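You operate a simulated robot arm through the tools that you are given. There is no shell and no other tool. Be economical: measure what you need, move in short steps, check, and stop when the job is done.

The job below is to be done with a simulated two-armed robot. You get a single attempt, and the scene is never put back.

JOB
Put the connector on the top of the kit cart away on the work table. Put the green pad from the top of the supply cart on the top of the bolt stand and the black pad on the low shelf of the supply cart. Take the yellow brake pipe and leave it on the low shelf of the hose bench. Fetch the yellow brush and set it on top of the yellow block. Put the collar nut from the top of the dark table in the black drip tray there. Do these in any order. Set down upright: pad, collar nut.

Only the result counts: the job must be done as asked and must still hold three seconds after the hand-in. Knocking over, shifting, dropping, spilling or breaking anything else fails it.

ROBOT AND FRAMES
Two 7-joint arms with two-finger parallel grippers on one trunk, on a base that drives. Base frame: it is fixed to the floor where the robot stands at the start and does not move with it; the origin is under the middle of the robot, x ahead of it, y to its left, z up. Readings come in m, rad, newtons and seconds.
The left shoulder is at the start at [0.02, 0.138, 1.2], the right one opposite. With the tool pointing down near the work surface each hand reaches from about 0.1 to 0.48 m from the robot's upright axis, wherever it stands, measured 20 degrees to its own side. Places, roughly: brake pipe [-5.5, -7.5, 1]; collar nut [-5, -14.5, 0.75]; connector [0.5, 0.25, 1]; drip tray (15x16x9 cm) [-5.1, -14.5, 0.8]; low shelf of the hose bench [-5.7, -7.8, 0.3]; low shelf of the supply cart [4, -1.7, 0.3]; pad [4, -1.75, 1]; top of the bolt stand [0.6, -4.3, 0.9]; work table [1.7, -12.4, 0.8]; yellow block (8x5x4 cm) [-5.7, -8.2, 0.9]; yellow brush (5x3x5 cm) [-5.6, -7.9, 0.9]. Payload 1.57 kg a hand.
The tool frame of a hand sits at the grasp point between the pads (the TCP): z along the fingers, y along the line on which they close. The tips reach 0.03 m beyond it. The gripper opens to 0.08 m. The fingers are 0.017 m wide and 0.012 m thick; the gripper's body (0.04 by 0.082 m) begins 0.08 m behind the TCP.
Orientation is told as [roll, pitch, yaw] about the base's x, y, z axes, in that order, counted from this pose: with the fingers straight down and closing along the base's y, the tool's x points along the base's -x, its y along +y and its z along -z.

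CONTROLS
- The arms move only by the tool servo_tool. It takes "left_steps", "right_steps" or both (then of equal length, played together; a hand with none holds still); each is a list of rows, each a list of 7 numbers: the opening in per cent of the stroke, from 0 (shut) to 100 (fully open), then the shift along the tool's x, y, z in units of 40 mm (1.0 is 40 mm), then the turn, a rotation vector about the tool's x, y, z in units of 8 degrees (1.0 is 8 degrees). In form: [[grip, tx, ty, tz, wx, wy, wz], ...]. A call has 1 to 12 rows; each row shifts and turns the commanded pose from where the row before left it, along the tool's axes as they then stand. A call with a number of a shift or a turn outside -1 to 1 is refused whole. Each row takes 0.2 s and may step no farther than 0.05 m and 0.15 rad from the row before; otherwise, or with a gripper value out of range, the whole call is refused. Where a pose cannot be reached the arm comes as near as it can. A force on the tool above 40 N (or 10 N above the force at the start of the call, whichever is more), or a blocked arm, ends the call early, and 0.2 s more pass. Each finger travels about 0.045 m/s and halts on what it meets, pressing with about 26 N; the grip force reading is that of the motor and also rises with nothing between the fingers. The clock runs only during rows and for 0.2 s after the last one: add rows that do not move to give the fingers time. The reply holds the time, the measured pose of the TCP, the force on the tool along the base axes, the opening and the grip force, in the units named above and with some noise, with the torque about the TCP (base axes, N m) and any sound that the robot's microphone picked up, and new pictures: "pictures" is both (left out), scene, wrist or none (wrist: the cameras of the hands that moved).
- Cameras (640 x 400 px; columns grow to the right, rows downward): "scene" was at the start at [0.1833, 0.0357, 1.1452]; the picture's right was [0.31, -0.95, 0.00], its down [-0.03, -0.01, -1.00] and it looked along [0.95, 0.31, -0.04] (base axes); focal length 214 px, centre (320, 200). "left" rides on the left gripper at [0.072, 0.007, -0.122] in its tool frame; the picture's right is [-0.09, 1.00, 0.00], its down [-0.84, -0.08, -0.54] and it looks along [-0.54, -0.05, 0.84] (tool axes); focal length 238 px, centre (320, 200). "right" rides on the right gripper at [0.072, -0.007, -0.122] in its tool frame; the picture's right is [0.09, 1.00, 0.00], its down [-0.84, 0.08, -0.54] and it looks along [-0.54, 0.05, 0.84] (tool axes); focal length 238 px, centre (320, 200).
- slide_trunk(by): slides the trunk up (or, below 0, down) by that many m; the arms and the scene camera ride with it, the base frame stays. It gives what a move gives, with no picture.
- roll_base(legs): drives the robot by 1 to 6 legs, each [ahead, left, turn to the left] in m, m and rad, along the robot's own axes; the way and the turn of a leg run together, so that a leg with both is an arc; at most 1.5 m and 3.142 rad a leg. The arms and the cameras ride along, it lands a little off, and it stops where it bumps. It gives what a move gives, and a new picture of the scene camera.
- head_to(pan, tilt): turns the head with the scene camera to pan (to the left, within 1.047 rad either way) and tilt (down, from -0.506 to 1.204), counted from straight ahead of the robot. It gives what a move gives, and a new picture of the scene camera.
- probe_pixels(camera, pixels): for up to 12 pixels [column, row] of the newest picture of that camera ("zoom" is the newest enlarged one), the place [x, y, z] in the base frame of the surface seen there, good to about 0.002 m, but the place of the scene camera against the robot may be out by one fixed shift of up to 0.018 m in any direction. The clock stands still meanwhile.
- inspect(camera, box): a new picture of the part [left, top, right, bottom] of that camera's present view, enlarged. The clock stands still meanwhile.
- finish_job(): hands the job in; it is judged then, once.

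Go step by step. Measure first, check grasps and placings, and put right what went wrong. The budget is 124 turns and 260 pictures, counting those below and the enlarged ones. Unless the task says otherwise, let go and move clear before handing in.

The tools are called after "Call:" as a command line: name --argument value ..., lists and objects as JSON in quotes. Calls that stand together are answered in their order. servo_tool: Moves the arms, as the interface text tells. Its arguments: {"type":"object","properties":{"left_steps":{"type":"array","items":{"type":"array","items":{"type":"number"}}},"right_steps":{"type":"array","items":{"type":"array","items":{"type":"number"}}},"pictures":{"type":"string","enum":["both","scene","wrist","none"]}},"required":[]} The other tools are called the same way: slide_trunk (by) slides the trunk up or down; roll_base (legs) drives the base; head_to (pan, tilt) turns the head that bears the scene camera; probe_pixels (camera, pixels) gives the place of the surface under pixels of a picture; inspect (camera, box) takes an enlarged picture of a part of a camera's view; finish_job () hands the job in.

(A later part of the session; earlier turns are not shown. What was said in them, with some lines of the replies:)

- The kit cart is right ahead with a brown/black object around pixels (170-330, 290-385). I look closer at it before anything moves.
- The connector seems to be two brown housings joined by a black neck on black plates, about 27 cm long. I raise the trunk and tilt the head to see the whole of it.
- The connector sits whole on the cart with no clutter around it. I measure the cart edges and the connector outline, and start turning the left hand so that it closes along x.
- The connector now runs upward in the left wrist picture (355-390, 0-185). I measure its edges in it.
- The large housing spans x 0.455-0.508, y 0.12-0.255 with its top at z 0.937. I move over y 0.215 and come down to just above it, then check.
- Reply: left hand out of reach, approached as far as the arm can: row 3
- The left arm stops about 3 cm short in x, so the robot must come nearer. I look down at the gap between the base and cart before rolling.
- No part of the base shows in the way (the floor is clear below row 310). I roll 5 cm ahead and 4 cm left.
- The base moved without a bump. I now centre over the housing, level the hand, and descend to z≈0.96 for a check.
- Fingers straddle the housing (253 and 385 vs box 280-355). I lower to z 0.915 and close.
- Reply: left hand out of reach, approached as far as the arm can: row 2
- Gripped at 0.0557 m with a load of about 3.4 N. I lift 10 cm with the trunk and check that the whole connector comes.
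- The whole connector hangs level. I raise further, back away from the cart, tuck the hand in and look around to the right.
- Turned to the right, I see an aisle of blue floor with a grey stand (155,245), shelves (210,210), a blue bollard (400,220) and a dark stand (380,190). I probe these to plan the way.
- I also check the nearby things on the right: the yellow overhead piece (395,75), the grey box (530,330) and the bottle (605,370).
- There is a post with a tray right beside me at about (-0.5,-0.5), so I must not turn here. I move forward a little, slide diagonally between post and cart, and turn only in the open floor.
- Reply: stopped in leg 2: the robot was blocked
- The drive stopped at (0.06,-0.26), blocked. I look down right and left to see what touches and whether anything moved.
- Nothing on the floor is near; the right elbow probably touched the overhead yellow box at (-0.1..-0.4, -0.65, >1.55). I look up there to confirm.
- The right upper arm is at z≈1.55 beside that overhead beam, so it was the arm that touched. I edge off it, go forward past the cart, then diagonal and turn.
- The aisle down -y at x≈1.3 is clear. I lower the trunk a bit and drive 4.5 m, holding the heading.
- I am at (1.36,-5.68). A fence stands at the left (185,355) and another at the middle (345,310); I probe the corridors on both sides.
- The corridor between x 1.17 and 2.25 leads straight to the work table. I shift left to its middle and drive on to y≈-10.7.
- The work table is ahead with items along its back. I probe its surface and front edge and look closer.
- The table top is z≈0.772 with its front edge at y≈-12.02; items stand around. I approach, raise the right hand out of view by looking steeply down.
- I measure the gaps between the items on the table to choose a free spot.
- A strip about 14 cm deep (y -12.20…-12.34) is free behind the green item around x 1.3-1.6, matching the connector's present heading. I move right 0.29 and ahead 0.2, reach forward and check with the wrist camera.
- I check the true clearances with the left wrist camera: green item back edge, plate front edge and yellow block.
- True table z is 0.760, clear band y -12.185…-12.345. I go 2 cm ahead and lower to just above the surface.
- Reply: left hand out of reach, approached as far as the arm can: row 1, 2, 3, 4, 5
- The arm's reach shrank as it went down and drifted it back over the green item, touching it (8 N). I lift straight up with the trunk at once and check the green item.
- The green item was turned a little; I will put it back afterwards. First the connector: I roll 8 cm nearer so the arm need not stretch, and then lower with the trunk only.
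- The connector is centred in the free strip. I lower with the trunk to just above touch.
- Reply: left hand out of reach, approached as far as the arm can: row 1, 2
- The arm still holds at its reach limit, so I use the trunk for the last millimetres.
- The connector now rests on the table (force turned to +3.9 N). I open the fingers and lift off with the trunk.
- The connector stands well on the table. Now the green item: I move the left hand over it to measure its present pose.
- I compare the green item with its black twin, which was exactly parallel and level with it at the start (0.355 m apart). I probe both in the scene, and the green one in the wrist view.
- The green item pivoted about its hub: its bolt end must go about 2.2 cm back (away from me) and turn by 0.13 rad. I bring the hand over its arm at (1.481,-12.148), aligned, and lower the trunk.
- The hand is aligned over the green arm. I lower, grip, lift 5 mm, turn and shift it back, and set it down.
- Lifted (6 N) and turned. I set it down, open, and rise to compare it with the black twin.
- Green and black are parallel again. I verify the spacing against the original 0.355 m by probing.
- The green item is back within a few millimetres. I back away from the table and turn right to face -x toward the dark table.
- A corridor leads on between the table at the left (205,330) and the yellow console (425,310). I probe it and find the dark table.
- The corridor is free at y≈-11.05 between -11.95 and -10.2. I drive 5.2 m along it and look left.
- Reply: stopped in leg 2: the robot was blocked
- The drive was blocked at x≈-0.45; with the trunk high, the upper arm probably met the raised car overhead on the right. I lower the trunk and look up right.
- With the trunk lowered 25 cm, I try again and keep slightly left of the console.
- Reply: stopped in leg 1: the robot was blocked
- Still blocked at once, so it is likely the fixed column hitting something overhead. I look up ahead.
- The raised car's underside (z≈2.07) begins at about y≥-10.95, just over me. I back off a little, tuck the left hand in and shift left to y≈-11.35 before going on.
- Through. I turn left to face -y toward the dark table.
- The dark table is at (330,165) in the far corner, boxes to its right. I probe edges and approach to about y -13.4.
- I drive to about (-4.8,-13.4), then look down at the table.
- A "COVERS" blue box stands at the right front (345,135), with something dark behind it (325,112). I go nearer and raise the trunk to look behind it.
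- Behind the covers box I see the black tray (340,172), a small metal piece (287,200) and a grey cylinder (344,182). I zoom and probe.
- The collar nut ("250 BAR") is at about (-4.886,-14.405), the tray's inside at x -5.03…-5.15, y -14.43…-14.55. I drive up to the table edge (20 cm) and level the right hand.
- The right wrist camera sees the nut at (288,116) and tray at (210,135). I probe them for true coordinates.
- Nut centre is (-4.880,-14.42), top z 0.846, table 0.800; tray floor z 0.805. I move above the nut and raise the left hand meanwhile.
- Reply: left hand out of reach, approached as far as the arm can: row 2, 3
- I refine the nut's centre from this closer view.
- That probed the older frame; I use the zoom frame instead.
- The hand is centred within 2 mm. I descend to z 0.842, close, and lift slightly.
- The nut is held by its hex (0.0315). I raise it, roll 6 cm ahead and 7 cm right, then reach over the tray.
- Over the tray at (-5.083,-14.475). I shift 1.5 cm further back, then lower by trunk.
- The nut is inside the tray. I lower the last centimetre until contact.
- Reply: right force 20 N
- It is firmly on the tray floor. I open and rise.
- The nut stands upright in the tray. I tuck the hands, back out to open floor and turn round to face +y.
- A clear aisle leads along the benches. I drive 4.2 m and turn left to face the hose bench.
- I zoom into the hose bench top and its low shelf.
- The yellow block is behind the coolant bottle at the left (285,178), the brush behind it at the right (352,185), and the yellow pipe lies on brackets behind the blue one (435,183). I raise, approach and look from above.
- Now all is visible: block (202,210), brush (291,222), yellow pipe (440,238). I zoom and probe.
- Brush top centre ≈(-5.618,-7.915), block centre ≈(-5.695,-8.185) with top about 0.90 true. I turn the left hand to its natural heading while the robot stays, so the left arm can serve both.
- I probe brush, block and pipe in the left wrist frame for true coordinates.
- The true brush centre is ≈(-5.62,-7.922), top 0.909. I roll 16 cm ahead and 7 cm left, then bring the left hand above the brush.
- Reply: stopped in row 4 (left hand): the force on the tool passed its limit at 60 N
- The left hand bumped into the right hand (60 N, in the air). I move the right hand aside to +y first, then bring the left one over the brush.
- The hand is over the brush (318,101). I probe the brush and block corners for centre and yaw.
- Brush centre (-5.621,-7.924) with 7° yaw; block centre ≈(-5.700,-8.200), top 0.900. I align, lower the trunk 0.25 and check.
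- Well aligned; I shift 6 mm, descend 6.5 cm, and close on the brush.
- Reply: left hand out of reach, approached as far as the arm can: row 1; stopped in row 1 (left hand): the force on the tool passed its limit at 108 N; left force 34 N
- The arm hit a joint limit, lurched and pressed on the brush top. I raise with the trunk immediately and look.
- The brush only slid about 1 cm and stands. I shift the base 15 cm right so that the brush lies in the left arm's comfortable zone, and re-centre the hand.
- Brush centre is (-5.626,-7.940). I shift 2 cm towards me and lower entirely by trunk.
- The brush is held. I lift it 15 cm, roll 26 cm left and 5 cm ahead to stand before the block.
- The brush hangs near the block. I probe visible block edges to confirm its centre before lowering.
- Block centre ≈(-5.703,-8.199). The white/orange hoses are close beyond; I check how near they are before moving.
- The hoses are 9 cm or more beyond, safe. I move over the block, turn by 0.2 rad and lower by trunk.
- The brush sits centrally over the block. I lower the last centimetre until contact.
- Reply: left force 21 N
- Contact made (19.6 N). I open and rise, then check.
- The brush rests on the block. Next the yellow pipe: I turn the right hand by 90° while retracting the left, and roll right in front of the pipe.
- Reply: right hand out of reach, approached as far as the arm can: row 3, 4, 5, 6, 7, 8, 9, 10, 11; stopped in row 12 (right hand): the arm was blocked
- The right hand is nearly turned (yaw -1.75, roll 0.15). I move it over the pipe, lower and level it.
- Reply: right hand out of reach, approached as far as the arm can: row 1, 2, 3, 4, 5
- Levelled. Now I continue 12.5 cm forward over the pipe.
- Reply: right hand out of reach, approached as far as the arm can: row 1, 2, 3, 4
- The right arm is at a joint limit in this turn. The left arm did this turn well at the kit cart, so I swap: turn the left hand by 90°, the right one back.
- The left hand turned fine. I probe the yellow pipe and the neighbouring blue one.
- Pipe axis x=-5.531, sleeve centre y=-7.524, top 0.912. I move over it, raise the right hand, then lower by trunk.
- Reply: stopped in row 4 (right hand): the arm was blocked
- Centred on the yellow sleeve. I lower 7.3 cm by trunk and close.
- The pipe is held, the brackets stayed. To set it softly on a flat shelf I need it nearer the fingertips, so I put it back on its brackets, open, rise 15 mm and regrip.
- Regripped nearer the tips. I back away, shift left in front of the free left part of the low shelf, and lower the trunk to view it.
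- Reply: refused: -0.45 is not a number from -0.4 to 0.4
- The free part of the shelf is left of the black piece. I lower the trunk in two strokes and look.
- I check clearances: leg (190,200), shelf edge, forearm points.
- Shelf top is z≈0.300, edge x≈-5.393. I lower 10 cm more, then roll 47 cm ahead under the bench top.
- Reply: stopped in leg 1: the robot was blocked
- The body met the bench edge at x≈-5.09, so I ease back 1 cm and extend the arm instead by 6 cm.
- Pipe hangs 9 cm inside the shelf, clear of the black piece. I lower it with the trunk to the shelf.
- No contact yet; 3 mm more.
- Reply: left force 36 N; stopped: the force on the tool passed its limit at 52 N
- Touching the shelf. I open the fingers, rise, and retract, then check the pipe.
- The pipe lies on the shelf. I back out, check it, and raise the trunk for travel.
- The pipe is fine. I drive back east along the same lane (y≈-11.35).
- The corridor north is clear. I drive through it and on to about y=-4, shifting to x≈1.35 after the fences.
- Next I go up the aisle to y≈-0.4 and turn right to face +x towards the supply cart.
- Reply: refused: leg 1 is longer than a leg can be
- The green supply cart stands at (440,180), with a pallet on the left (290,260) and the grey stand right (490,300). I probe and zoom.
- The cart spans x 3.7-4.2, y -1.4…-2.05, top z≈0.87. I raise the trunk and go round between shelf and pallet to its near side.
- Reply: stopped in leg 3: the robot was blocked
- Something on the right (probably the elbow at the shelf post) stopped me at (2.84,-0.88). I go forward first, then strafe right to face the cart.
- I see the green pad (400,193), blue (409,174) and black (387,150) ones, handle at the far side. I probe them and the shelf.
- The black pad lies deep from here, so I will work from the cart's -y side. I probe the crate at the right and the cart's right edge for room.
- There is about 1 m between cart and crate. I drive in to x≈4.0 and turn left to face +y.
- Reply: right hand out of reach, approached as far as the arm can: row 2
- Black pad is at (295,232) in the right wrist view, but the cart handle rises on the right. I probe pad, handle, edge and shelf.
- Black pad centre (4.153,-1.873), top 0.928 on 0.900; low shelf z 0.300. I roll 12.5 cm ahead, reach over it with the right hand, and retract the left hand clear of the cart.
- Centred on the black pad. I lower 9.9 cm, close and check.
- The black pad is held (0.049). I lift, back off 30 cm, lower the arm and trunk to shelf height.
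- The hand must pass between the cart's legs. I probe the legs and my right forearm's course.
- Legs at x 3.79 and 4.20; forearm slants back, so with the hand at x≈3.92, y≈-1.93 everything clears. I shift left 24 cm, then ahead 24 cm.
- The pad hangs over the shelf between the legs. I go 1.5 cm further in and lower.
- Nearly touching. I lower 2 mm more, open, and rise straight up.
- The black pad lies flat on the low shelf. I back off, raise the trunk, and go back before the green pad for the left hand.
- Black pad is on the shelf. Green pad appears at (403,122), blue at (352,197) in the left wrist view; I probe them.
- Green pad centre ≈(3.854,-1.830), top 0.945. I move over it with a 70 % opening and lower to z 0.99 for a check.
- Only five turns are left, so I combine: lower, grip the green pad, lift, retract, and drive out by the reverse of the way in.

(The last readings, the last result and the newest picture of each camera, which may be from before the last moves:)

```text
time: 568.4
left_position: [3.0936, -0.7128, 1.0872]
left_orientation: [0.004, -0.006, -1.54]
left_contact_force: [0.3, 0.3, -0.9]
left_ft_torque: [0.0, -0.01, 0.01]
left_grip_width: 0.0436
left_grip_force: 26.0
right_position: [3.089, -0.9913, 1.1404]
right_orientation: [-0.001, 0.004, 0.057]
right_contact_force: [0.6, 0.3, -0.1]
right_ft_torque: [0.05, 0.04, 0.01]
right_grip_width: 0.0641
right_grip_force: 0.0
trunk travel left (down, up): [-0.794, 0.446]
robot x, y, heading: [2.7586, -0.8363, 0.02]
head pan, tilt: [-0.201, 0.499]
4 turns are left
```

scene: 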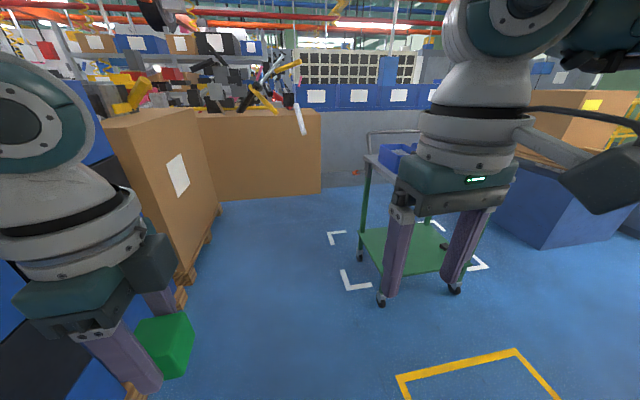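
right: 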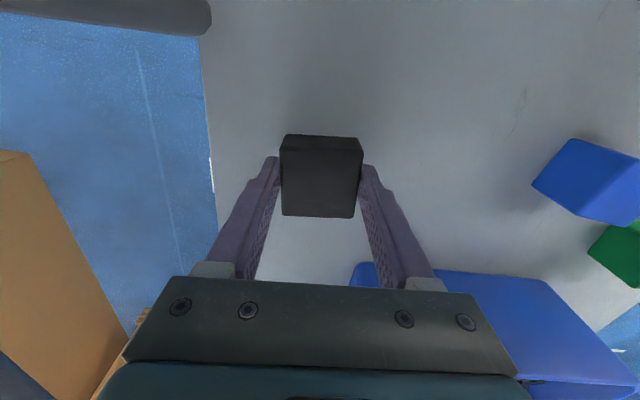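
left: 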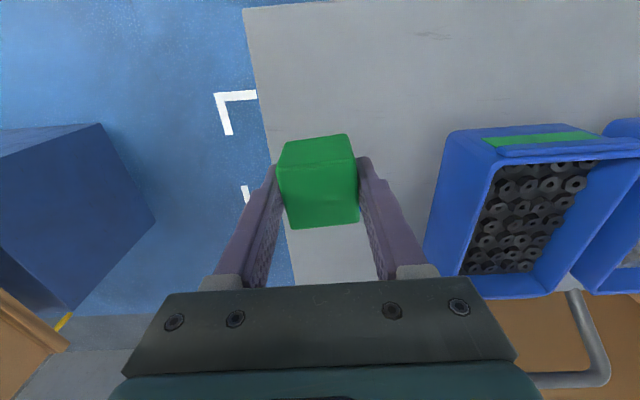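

The green pad is held and I'm out at (2.76,-0.84). Now I go back to the aisle, down to y≈-4.3, turn to face the bolt stand, and measure its top with a grid of probes.

Call:
roll_base --legs '[[-0.27, 0.5, 0], [-1.15, -0.1, 0], [0, 0, -1.59], [1.45, 0.08, 0], [1.5, 0, 0], [0.8, 0, 0]]'

Call:
roll_base --legs '[[0, 0, -1.57]]'

Call:
head_to --pan 0.0 --tilt 0.7

Call:
probe_pixels --camera "scene" --pixels '[[240, 140], [300, 140], [360, 140], [420, 140], [240, 180], [300, 180], [360, 180], [420, 180], [240, 220], [300, 220], [360, 220], [420, 220]]'

Call:
probe_pixels --camera "scene" --pixels '[[270, 160], [330, 160], [390, 160], [270, 200], [330, 200], [390, 200], [240, 250], [300, 250], [360, 250], [420, 250], [300, 280], [360, 280]]'

Call:
inspect --camera "scene" --box '[160, 80, 480, 280]'

Call:
inspect --camera "left" --box '[0, 0, 640, 400]'

Call:
probe_pixels --camera "zoom" --pixels '[[420, 60], [420, 120], [420, 180], [480, 60], [480, 120], [480, 180], [540, 60], [540, 120], [540, 180], [600, 100], [320, 60], [320, 110]]'

```text
time: 598.7
left_position: [1.7554, -4.5602, 1.0865]
left_orientation: [0.002, -0.005, -3.049]
left_contact_force: [0.4, -1.3, -0.6]
left_ft_torque: [0.01, 0.01, -0.01]
left_grip_width: 0.0436
left_grip_force: 26.0
right_position: [1.4774, -4.5704, 1.1394]
right_orientation: [-0.001, 0.005, -1.45]
right_contact_force: [-0.5, 0.8, -0.2]
right_ft_torque: [-0.03, -0.04, -0.03]
right_grip_width: 0.0639
right_grip_force: 0.1
trunk travel left (down, up): [-0.794, 0.446]
robot x, y, heading: [1.6086, -4.2266, -1.49]
head pan, tilt: [-0.201, 0.499]
```

scene: 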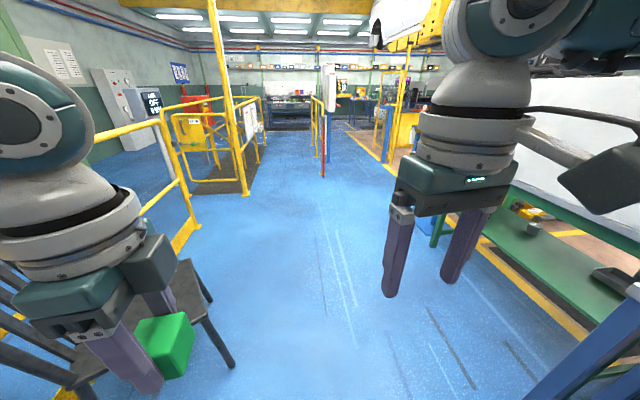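

```text
time: 602.9
left_position: [1.2832, -4.3827, 1.0869]
left_orientation: [0.002, -0.006, 1.686]
left_contact_force: [0.1, -0.4, -0.4]
left_ft_torque: [-0.02, -0.02, -0.01]
left_grip_width: 0.0437
left_grip_force: 26.0
right_position: [1.2654, -4.1046, 1.1388]
right_orientation: [-0.002, 0.005, -3.0]
right_contact_force: [-0.4, 0.3, -0.3]
right_ft_torque: [-0.01, -0.02, -0.04]
right_grip_width: 0.0637
right_grip_force: 0.1
trunk travel left (down, up): [-0.794, 0.446]
robot x, y, heading: [1.6089, -4.2315, -3.042]
head pan, tilt: [-0.201, 0.499]
```

scene: 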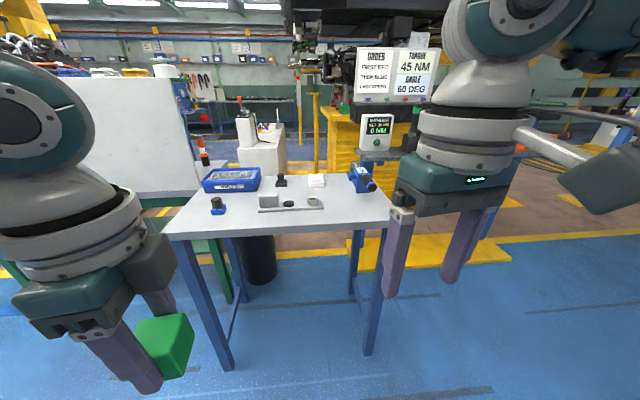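

```text
time: 603.6
left_position: [1.2843, -4.3832, 1.0861]
left_orientation: [0.003, -0.004, 1.687]
left_contact_force: [-0.3, -0.2, -1.6]
left_ft_torque: [-0.02, 0.01, -0.02]
left_grip_width: 0.0437
left_grip_force: 26.0
right_position: [1.2656, -4.1043, 1.1411]
right_orientation: [0.0, 0.005, -3.0]
right_contact_force: [0.6, 0.6, -0.2]
right_ft_torque: [0.01, 0.0, 0.01]
right_grip_width: 0.0639
right_grip_force: 0.1
trunk travel left (down, up): [-0.794, 0.446]
robot x, y, heading: [1.6102, -4.2284, -3.041]
head pan, tilt: [0.0, 0.7]
```

scene: 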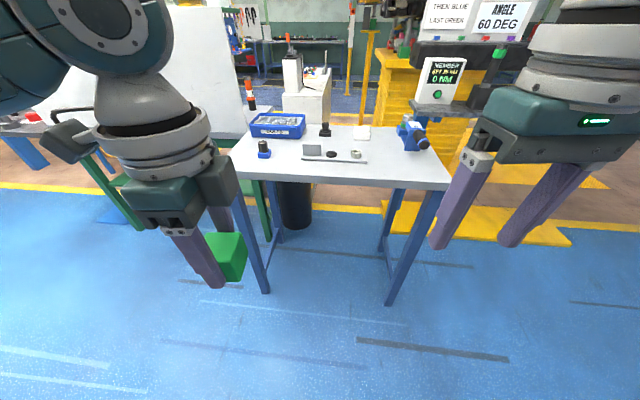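

```text
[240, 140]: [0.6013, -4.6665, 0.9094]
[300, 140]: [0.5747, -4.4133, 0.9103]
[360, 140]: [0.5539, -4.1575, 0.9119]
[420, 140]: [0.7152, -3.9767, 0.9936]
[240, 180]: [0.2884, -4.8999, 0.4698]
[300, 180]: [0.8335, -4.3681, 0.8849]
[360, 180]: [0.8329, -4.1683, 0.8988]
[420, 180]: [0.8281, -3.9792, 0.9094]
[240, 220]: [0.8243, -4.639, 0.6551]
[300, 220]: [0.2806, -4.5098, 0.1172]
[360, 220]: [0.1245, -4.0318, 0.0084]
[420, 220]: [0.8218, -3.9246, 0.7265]
```

```text
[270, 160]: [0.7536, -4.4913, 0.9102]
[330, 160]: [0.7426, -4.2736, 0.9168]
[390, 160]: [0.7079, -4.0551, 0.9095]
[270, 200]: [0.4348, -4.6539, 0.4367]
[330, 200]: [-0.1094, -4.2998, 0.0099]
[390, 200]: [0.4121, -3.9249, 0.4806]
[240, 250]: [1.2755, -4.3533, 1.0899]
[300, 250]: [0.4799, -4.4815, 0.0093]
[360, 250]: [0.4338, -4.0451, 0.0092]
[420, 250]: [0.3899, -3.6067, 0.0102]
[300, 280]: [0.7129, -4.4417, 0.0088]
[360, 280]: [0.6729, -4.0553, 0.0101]
```

```text
2.00 times, centred on (320, 180) of scene
```

zoom: 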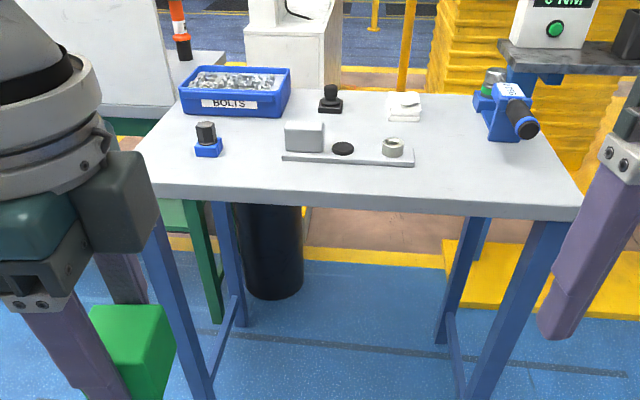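

```text
1.00 times, centred on (320, 200) of left (not enlarged: the box is as wide or as high as the picture)
```

zoom: 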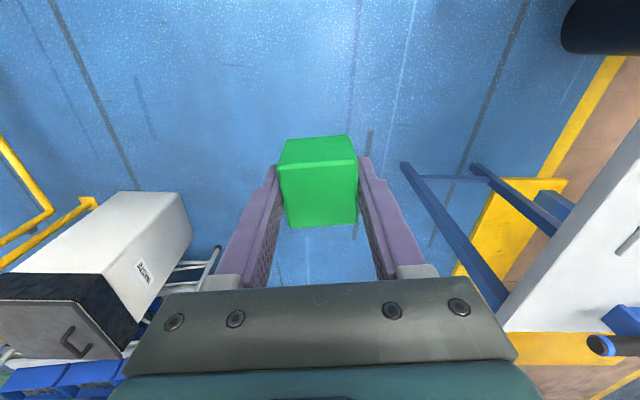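

```text
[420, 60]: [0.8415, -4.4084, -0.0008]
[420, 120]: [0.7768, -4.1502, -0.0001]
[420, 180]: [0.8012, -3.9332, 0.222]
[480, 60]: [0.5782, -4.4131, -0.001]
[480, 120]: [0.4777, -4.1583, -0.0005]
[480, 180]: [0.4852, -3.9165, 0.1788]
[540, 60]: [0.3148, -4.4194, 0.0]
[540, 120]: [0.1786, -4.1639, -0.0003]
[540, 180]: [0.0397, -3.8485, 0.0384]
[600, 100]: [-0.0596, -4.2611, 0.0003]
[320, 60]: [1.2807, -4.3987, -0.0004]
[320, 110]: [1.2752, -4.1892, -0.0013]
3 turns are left
```

The stand's top is z≈0.900 with a free front-right spot near (0.76,-4.085), between the plate and the blue tool. I retract the right hand, drive in so the pad hangs over that spot, and check.

Call:
servo_tool --right_steps '[[60, 0.8, 0, 0, 0, 0, 0], [60, 0.8, 0, 0, 0, 0, 0], [60, 0.8, 0, 0, 0, 0, 0], [60, 0, 0, 0, 0, 0, 0]]' --pictures "none"

Call:
roll_base --legs '[[0.25, 0, 0], [0.24, -0.35, 0]]'

Call:
inspect --camera "left" --box '[0, 0, 640, 400]'

Call:
probe_pixels --camera "zoom" --pixels '[[240, 80], [320, 80], [400, 80], [240, 120], [400, 120], [230, 160], [400, 170], [450, 120], [450, 60], [300, 40], [380, 40], [430, 240]]'

Call:
inspect --camera "scene" --box '[120, 120, 500, 358]'

```text
time: 604.6
left_position: [1.2846, -4.3811, 1.0869]
left_orientation: [0.002, -0.005, 1.686]
left_contact_force: [-0.2, -0.4, -0.7]
left_ft_torque: [-0.02, 0.0, -0.01]
left_grip_width: 0.0435
left_grip_force: 26.0
right_position: [1.3608, -4.0912, 1.1425]
right_orientation: [-0.001, 0.005, -3.0]
right_contact_force: [0.1, -0.3, 0.9]
right_ft_torque: [-0.01, 0.0, 0.03]
right_grip_width: 0.048
right_grip_force: 0.0
trunk travel left (down, up): [-0.794, 0.446]
robot x, y, heading: [1.6097, -4.2301, -3.037]
head pan, tilt: [0.0, 0.7]
```

```text
time: 608.6
left_position: [0.7593, -4.0879, 1.0868]
left_orientation: [0.002, -0.007, 1.684]
left_contact_force: [0.0, -0.1, -2.6]
left_ft_torque: [0.02, -0.01, 0.0]
left_grip_width: 0.0433
left_grip_force: 26.3
right_position: [0.8366, -3.7982, 1.1407]
right_orientation: [-0.001, 0.005, -3.001]
right_contact_force: [0.7, 0.2, -0.4]
right_ft_torque: [-0.05, -0.03, -0.01]
right_grip_width: 0.048
right_grip_force: 0.1
trunk travel left (down, up): [-0.794, 0.446]
robot x, y, heading: [1.0854, -3.936, -3.039]
head pan, tilt: [0.0, 0.7]
```

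scene: 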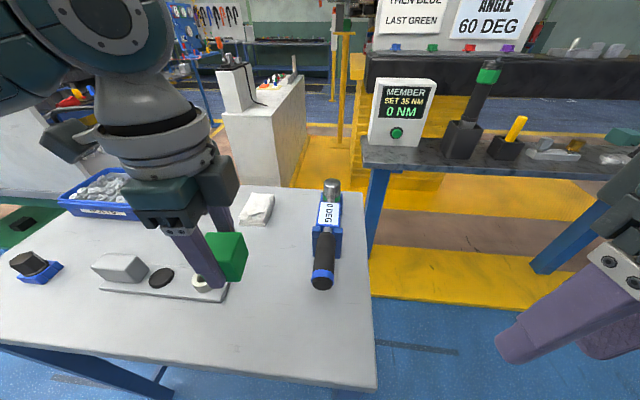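

```text
1.00 times, centred on (320, 200) of left (not enlarged: the box is as wide or as high as the picture)
```

zoom: 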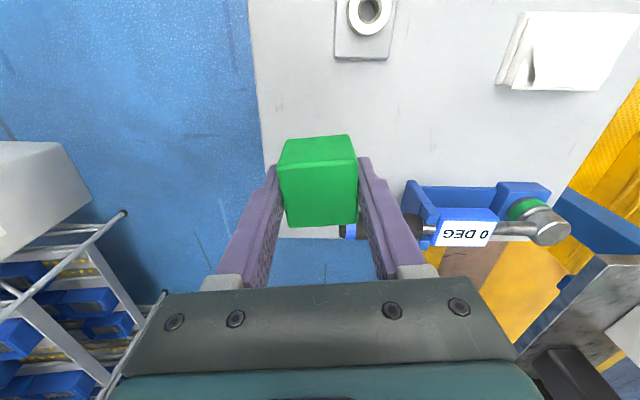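

```text
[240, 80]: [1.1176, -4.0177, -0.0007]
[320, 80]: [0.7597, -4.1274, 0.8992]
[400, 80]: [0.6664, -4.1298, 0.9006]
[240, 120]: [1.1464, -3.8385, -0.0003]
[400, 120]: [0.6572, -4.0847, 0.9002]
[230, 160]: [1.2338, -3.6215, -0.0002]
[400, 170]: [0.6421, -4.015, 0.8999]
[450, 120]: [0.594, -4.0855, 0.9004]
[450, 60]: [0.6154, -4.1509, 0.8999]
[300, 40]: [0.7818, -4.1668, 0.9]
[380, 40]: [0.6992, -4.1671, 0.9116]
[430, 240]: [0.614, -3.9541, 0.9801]
```

```text
1.68 times, centred on (310, 239) of scene
2 turns are left
```

zoom: 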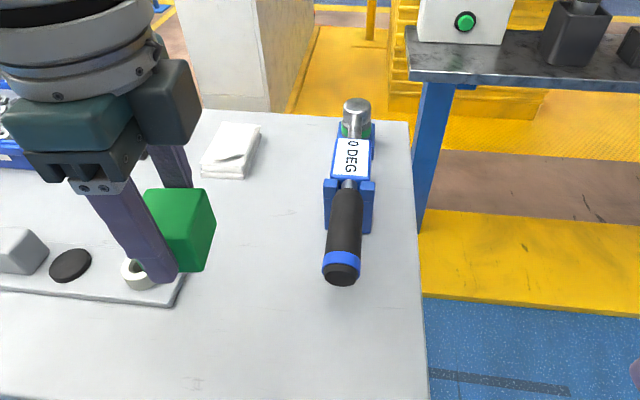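

The pad hangs over clear surface at (0.759,-4.088), table z 0.900 confirmed, plate and tool clear. I lower 15 cm by trunk, release, rise, back off and check.

Call:
slide_trunk --by -0.147

Call:
slide_trunk --by -0.003

Call:
servo_tool --left_steps '[[0, 0, 0, 0, 0, 0, 0], [75, 0, 0, 0, 0, 0, 0], [75, 0, 0, 0, 0, 0, 0], [75, 0, 0, 0, 0, 0, 0], [75, 0, 0, 0, 0, 0, 0]]' --pictures "none"

Call:
slide_trunk --by 0.15

Call:
inspect --camera "left" --box '[160, 40, 480, 240]'

Call:
roll_base --legs '[[-0.3, 0, 0]]'

```text
time: 610.4
left_position: [0.7587, -4.0889, 0.9403]
left_orientation: [0.002, -0.006, 1.681]
left_contact_force: [0.0, 0.1, -1.1]
left_ft_torque: [0.02, 0.01, -0.01]
left_grip_width: 0.0435
left_grip_force: 26.6
right_position: [0.8372, -3.7982, 0.9944]
right_orientation: [-0.003, 0.006, -3.001]
right_contact_force: [0.2, 1.1, 0.4]
right_ft_torque: [-0.02, 0.02, 0.02]
right_grip_width: 0.0482
right_grip_force: 0.0
trunk travel left (down, up): [-0.647, 0.593]
robot x, y, heading: [1.0871, -3.9346, -3.046]
head pan, tilt: [0.0, 0.7]
```

```text
time: 610.9
left_position: [0.7598, -4.0894, 0.9368]
left_orientation: [0.004, -0.006, 1.682]
left_contact_force: [3.4, 0.2, 8.0]
left_ft_torque: [0.07, -0.3, 0.04]
left_grip_width: 0.0436
left_grip_force: 26.3
right_position: [0.8358, -3.7986, 0.9917]
right_orientation: [-0.001, 0.005, -3.002]
right_contact_force: [0.5, 0.3, -0.3]
right_ft_torque: [0.01, -0.01, -0.02]
right_grip_width: 0.0481
right_grip_force: 0.1
trunk travel left (down, up): [-0.644, 0.596]
robot x, y, heading: [1.0863, -3.9374, -3.039]
head pan, tilt: [0.0, 0.7]
```

```text
time: 612.1
left_position: [0.7577, -4.0882, 0.9361]
left_orientation: [0.004, -0.005, 1.685]
left_contact_force: [-1.0, -0.3, -1.0]
left_ft_torque: [0.01, -0.03, 0.02]
left_grip_width: 0.0602
left_grip_force: 0.1
right_position: [0.8364, -3.7981, 0.9914]
right_orientation: [-0.001, 0.005, -3.0]
right_contact_force: [0.0, 0.0, 0.7]
right_ft_torque: [-0.02, 0.0, -0.01]
right_grip_width: 0.0477
right_grip_force: 0.0
trunk travel left (down, up): [-0.644, 0.596]
robot x, y, heading: [1.0846, -3.9358, -3.04]
head pan, tilt: [0.0, 0.7]
```

```text
time: 613.8
left_position: [0.759, -4.0887, 1.0853]
left_orientation: [0.001, -0.005, 1.685]
left_contact_force: [0.6, -0.4, -0.6]
left_ft_torque: [-0.04, 0.02, -0.01]
left_grip_width: 0.0599
left_grip_force: 0.0
right_position: [0.8354, -3.7978, 1.1412]
right_orientation: [-0.004, 0.004, -3.002]
right_contact_force: [0.0, -0.2, 0.3]
right_ft_torque: [-0.01, -0.03, 0.0]
right_grip_width: 0.0479
right_grip_force: 0.0
trunk travel left (down, up): [-0.794, 0.446]
robot x, y, heading: [1.0871, -3.9335, -3.038]
head pan, tilt: [0.0, 0.7]
```

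```text
2.00 times, centred on (320, 140) of left
```

zoom: 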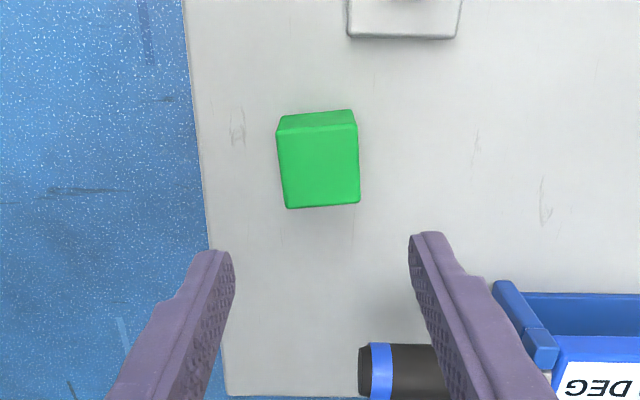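

```text
time: 615.9
left_position: [1.0552, -4.0577, 1.087]
left_orientation: [0.004, -0.005, 1.684]
left_contact_force: [0.0, 0.4, 0.3]
left_ft_torque: [-0.02, 0.01, 0.01]
left_grip_width: 0.0598
left_grip_force: 0.0
right_position: [1.1346, -3.767, 1.1426]
right_orientation: [-0.001, 0.007, -3.001]
right_contact_force: [0.2, 0.4, -0.2]
right_ft_torque: [0.0, 0.0, -0.02]
right_grip_width: 0.0479
right_grip_force: 0.1
trunk travel left (down, up): [-0.794, 0.446]
robot x, y, heading: [1.3823, -3.9056, -3.038]
head pan, tilt: [0.0, 0.7]
1 turns are left
```

scene: 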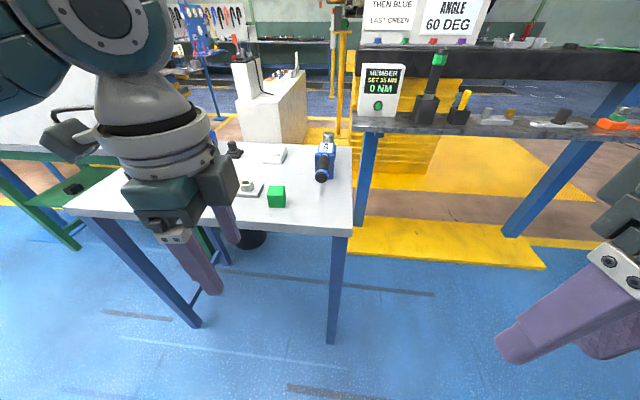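

The green pad stands upright on the bolt stand (277,196) and both hands are clear, so I hand the job in.

Call:
finish_job

```text
The job is handed in.
```

I handed the job in with all six items in place, but I moved one item on the work table that I should not have touched.

- **Connector:** it is on the work table, in the clear strip behind the front row of items.
- **Green item on the work table (not part of the job):** my arm pushed it about 2 cm while I was lowering the connector. I put it back to within about 5 mm of where it was, judging by the matching black item beside it. This could still count as a shift.
- **Green pad:** it stands upright on top of the bolt stand.
- **Black pad:** it lies flat on the low shelf of the supply cart.
- **Brake pipe:** the yellow pipe is on the low shelf of the hose bench.
- **Brush:** it sits on top of the yellow block.
- **Collar nut:** it stands upright in the black drip tray.

While driving, the robot was also stopped a few times by contact with fixed things around it. One was the edge of the hose bench; the others were probably an overhead beam, the raised car and a shelf post. I saw nothing moved by these stops, but I did not check each one closely.
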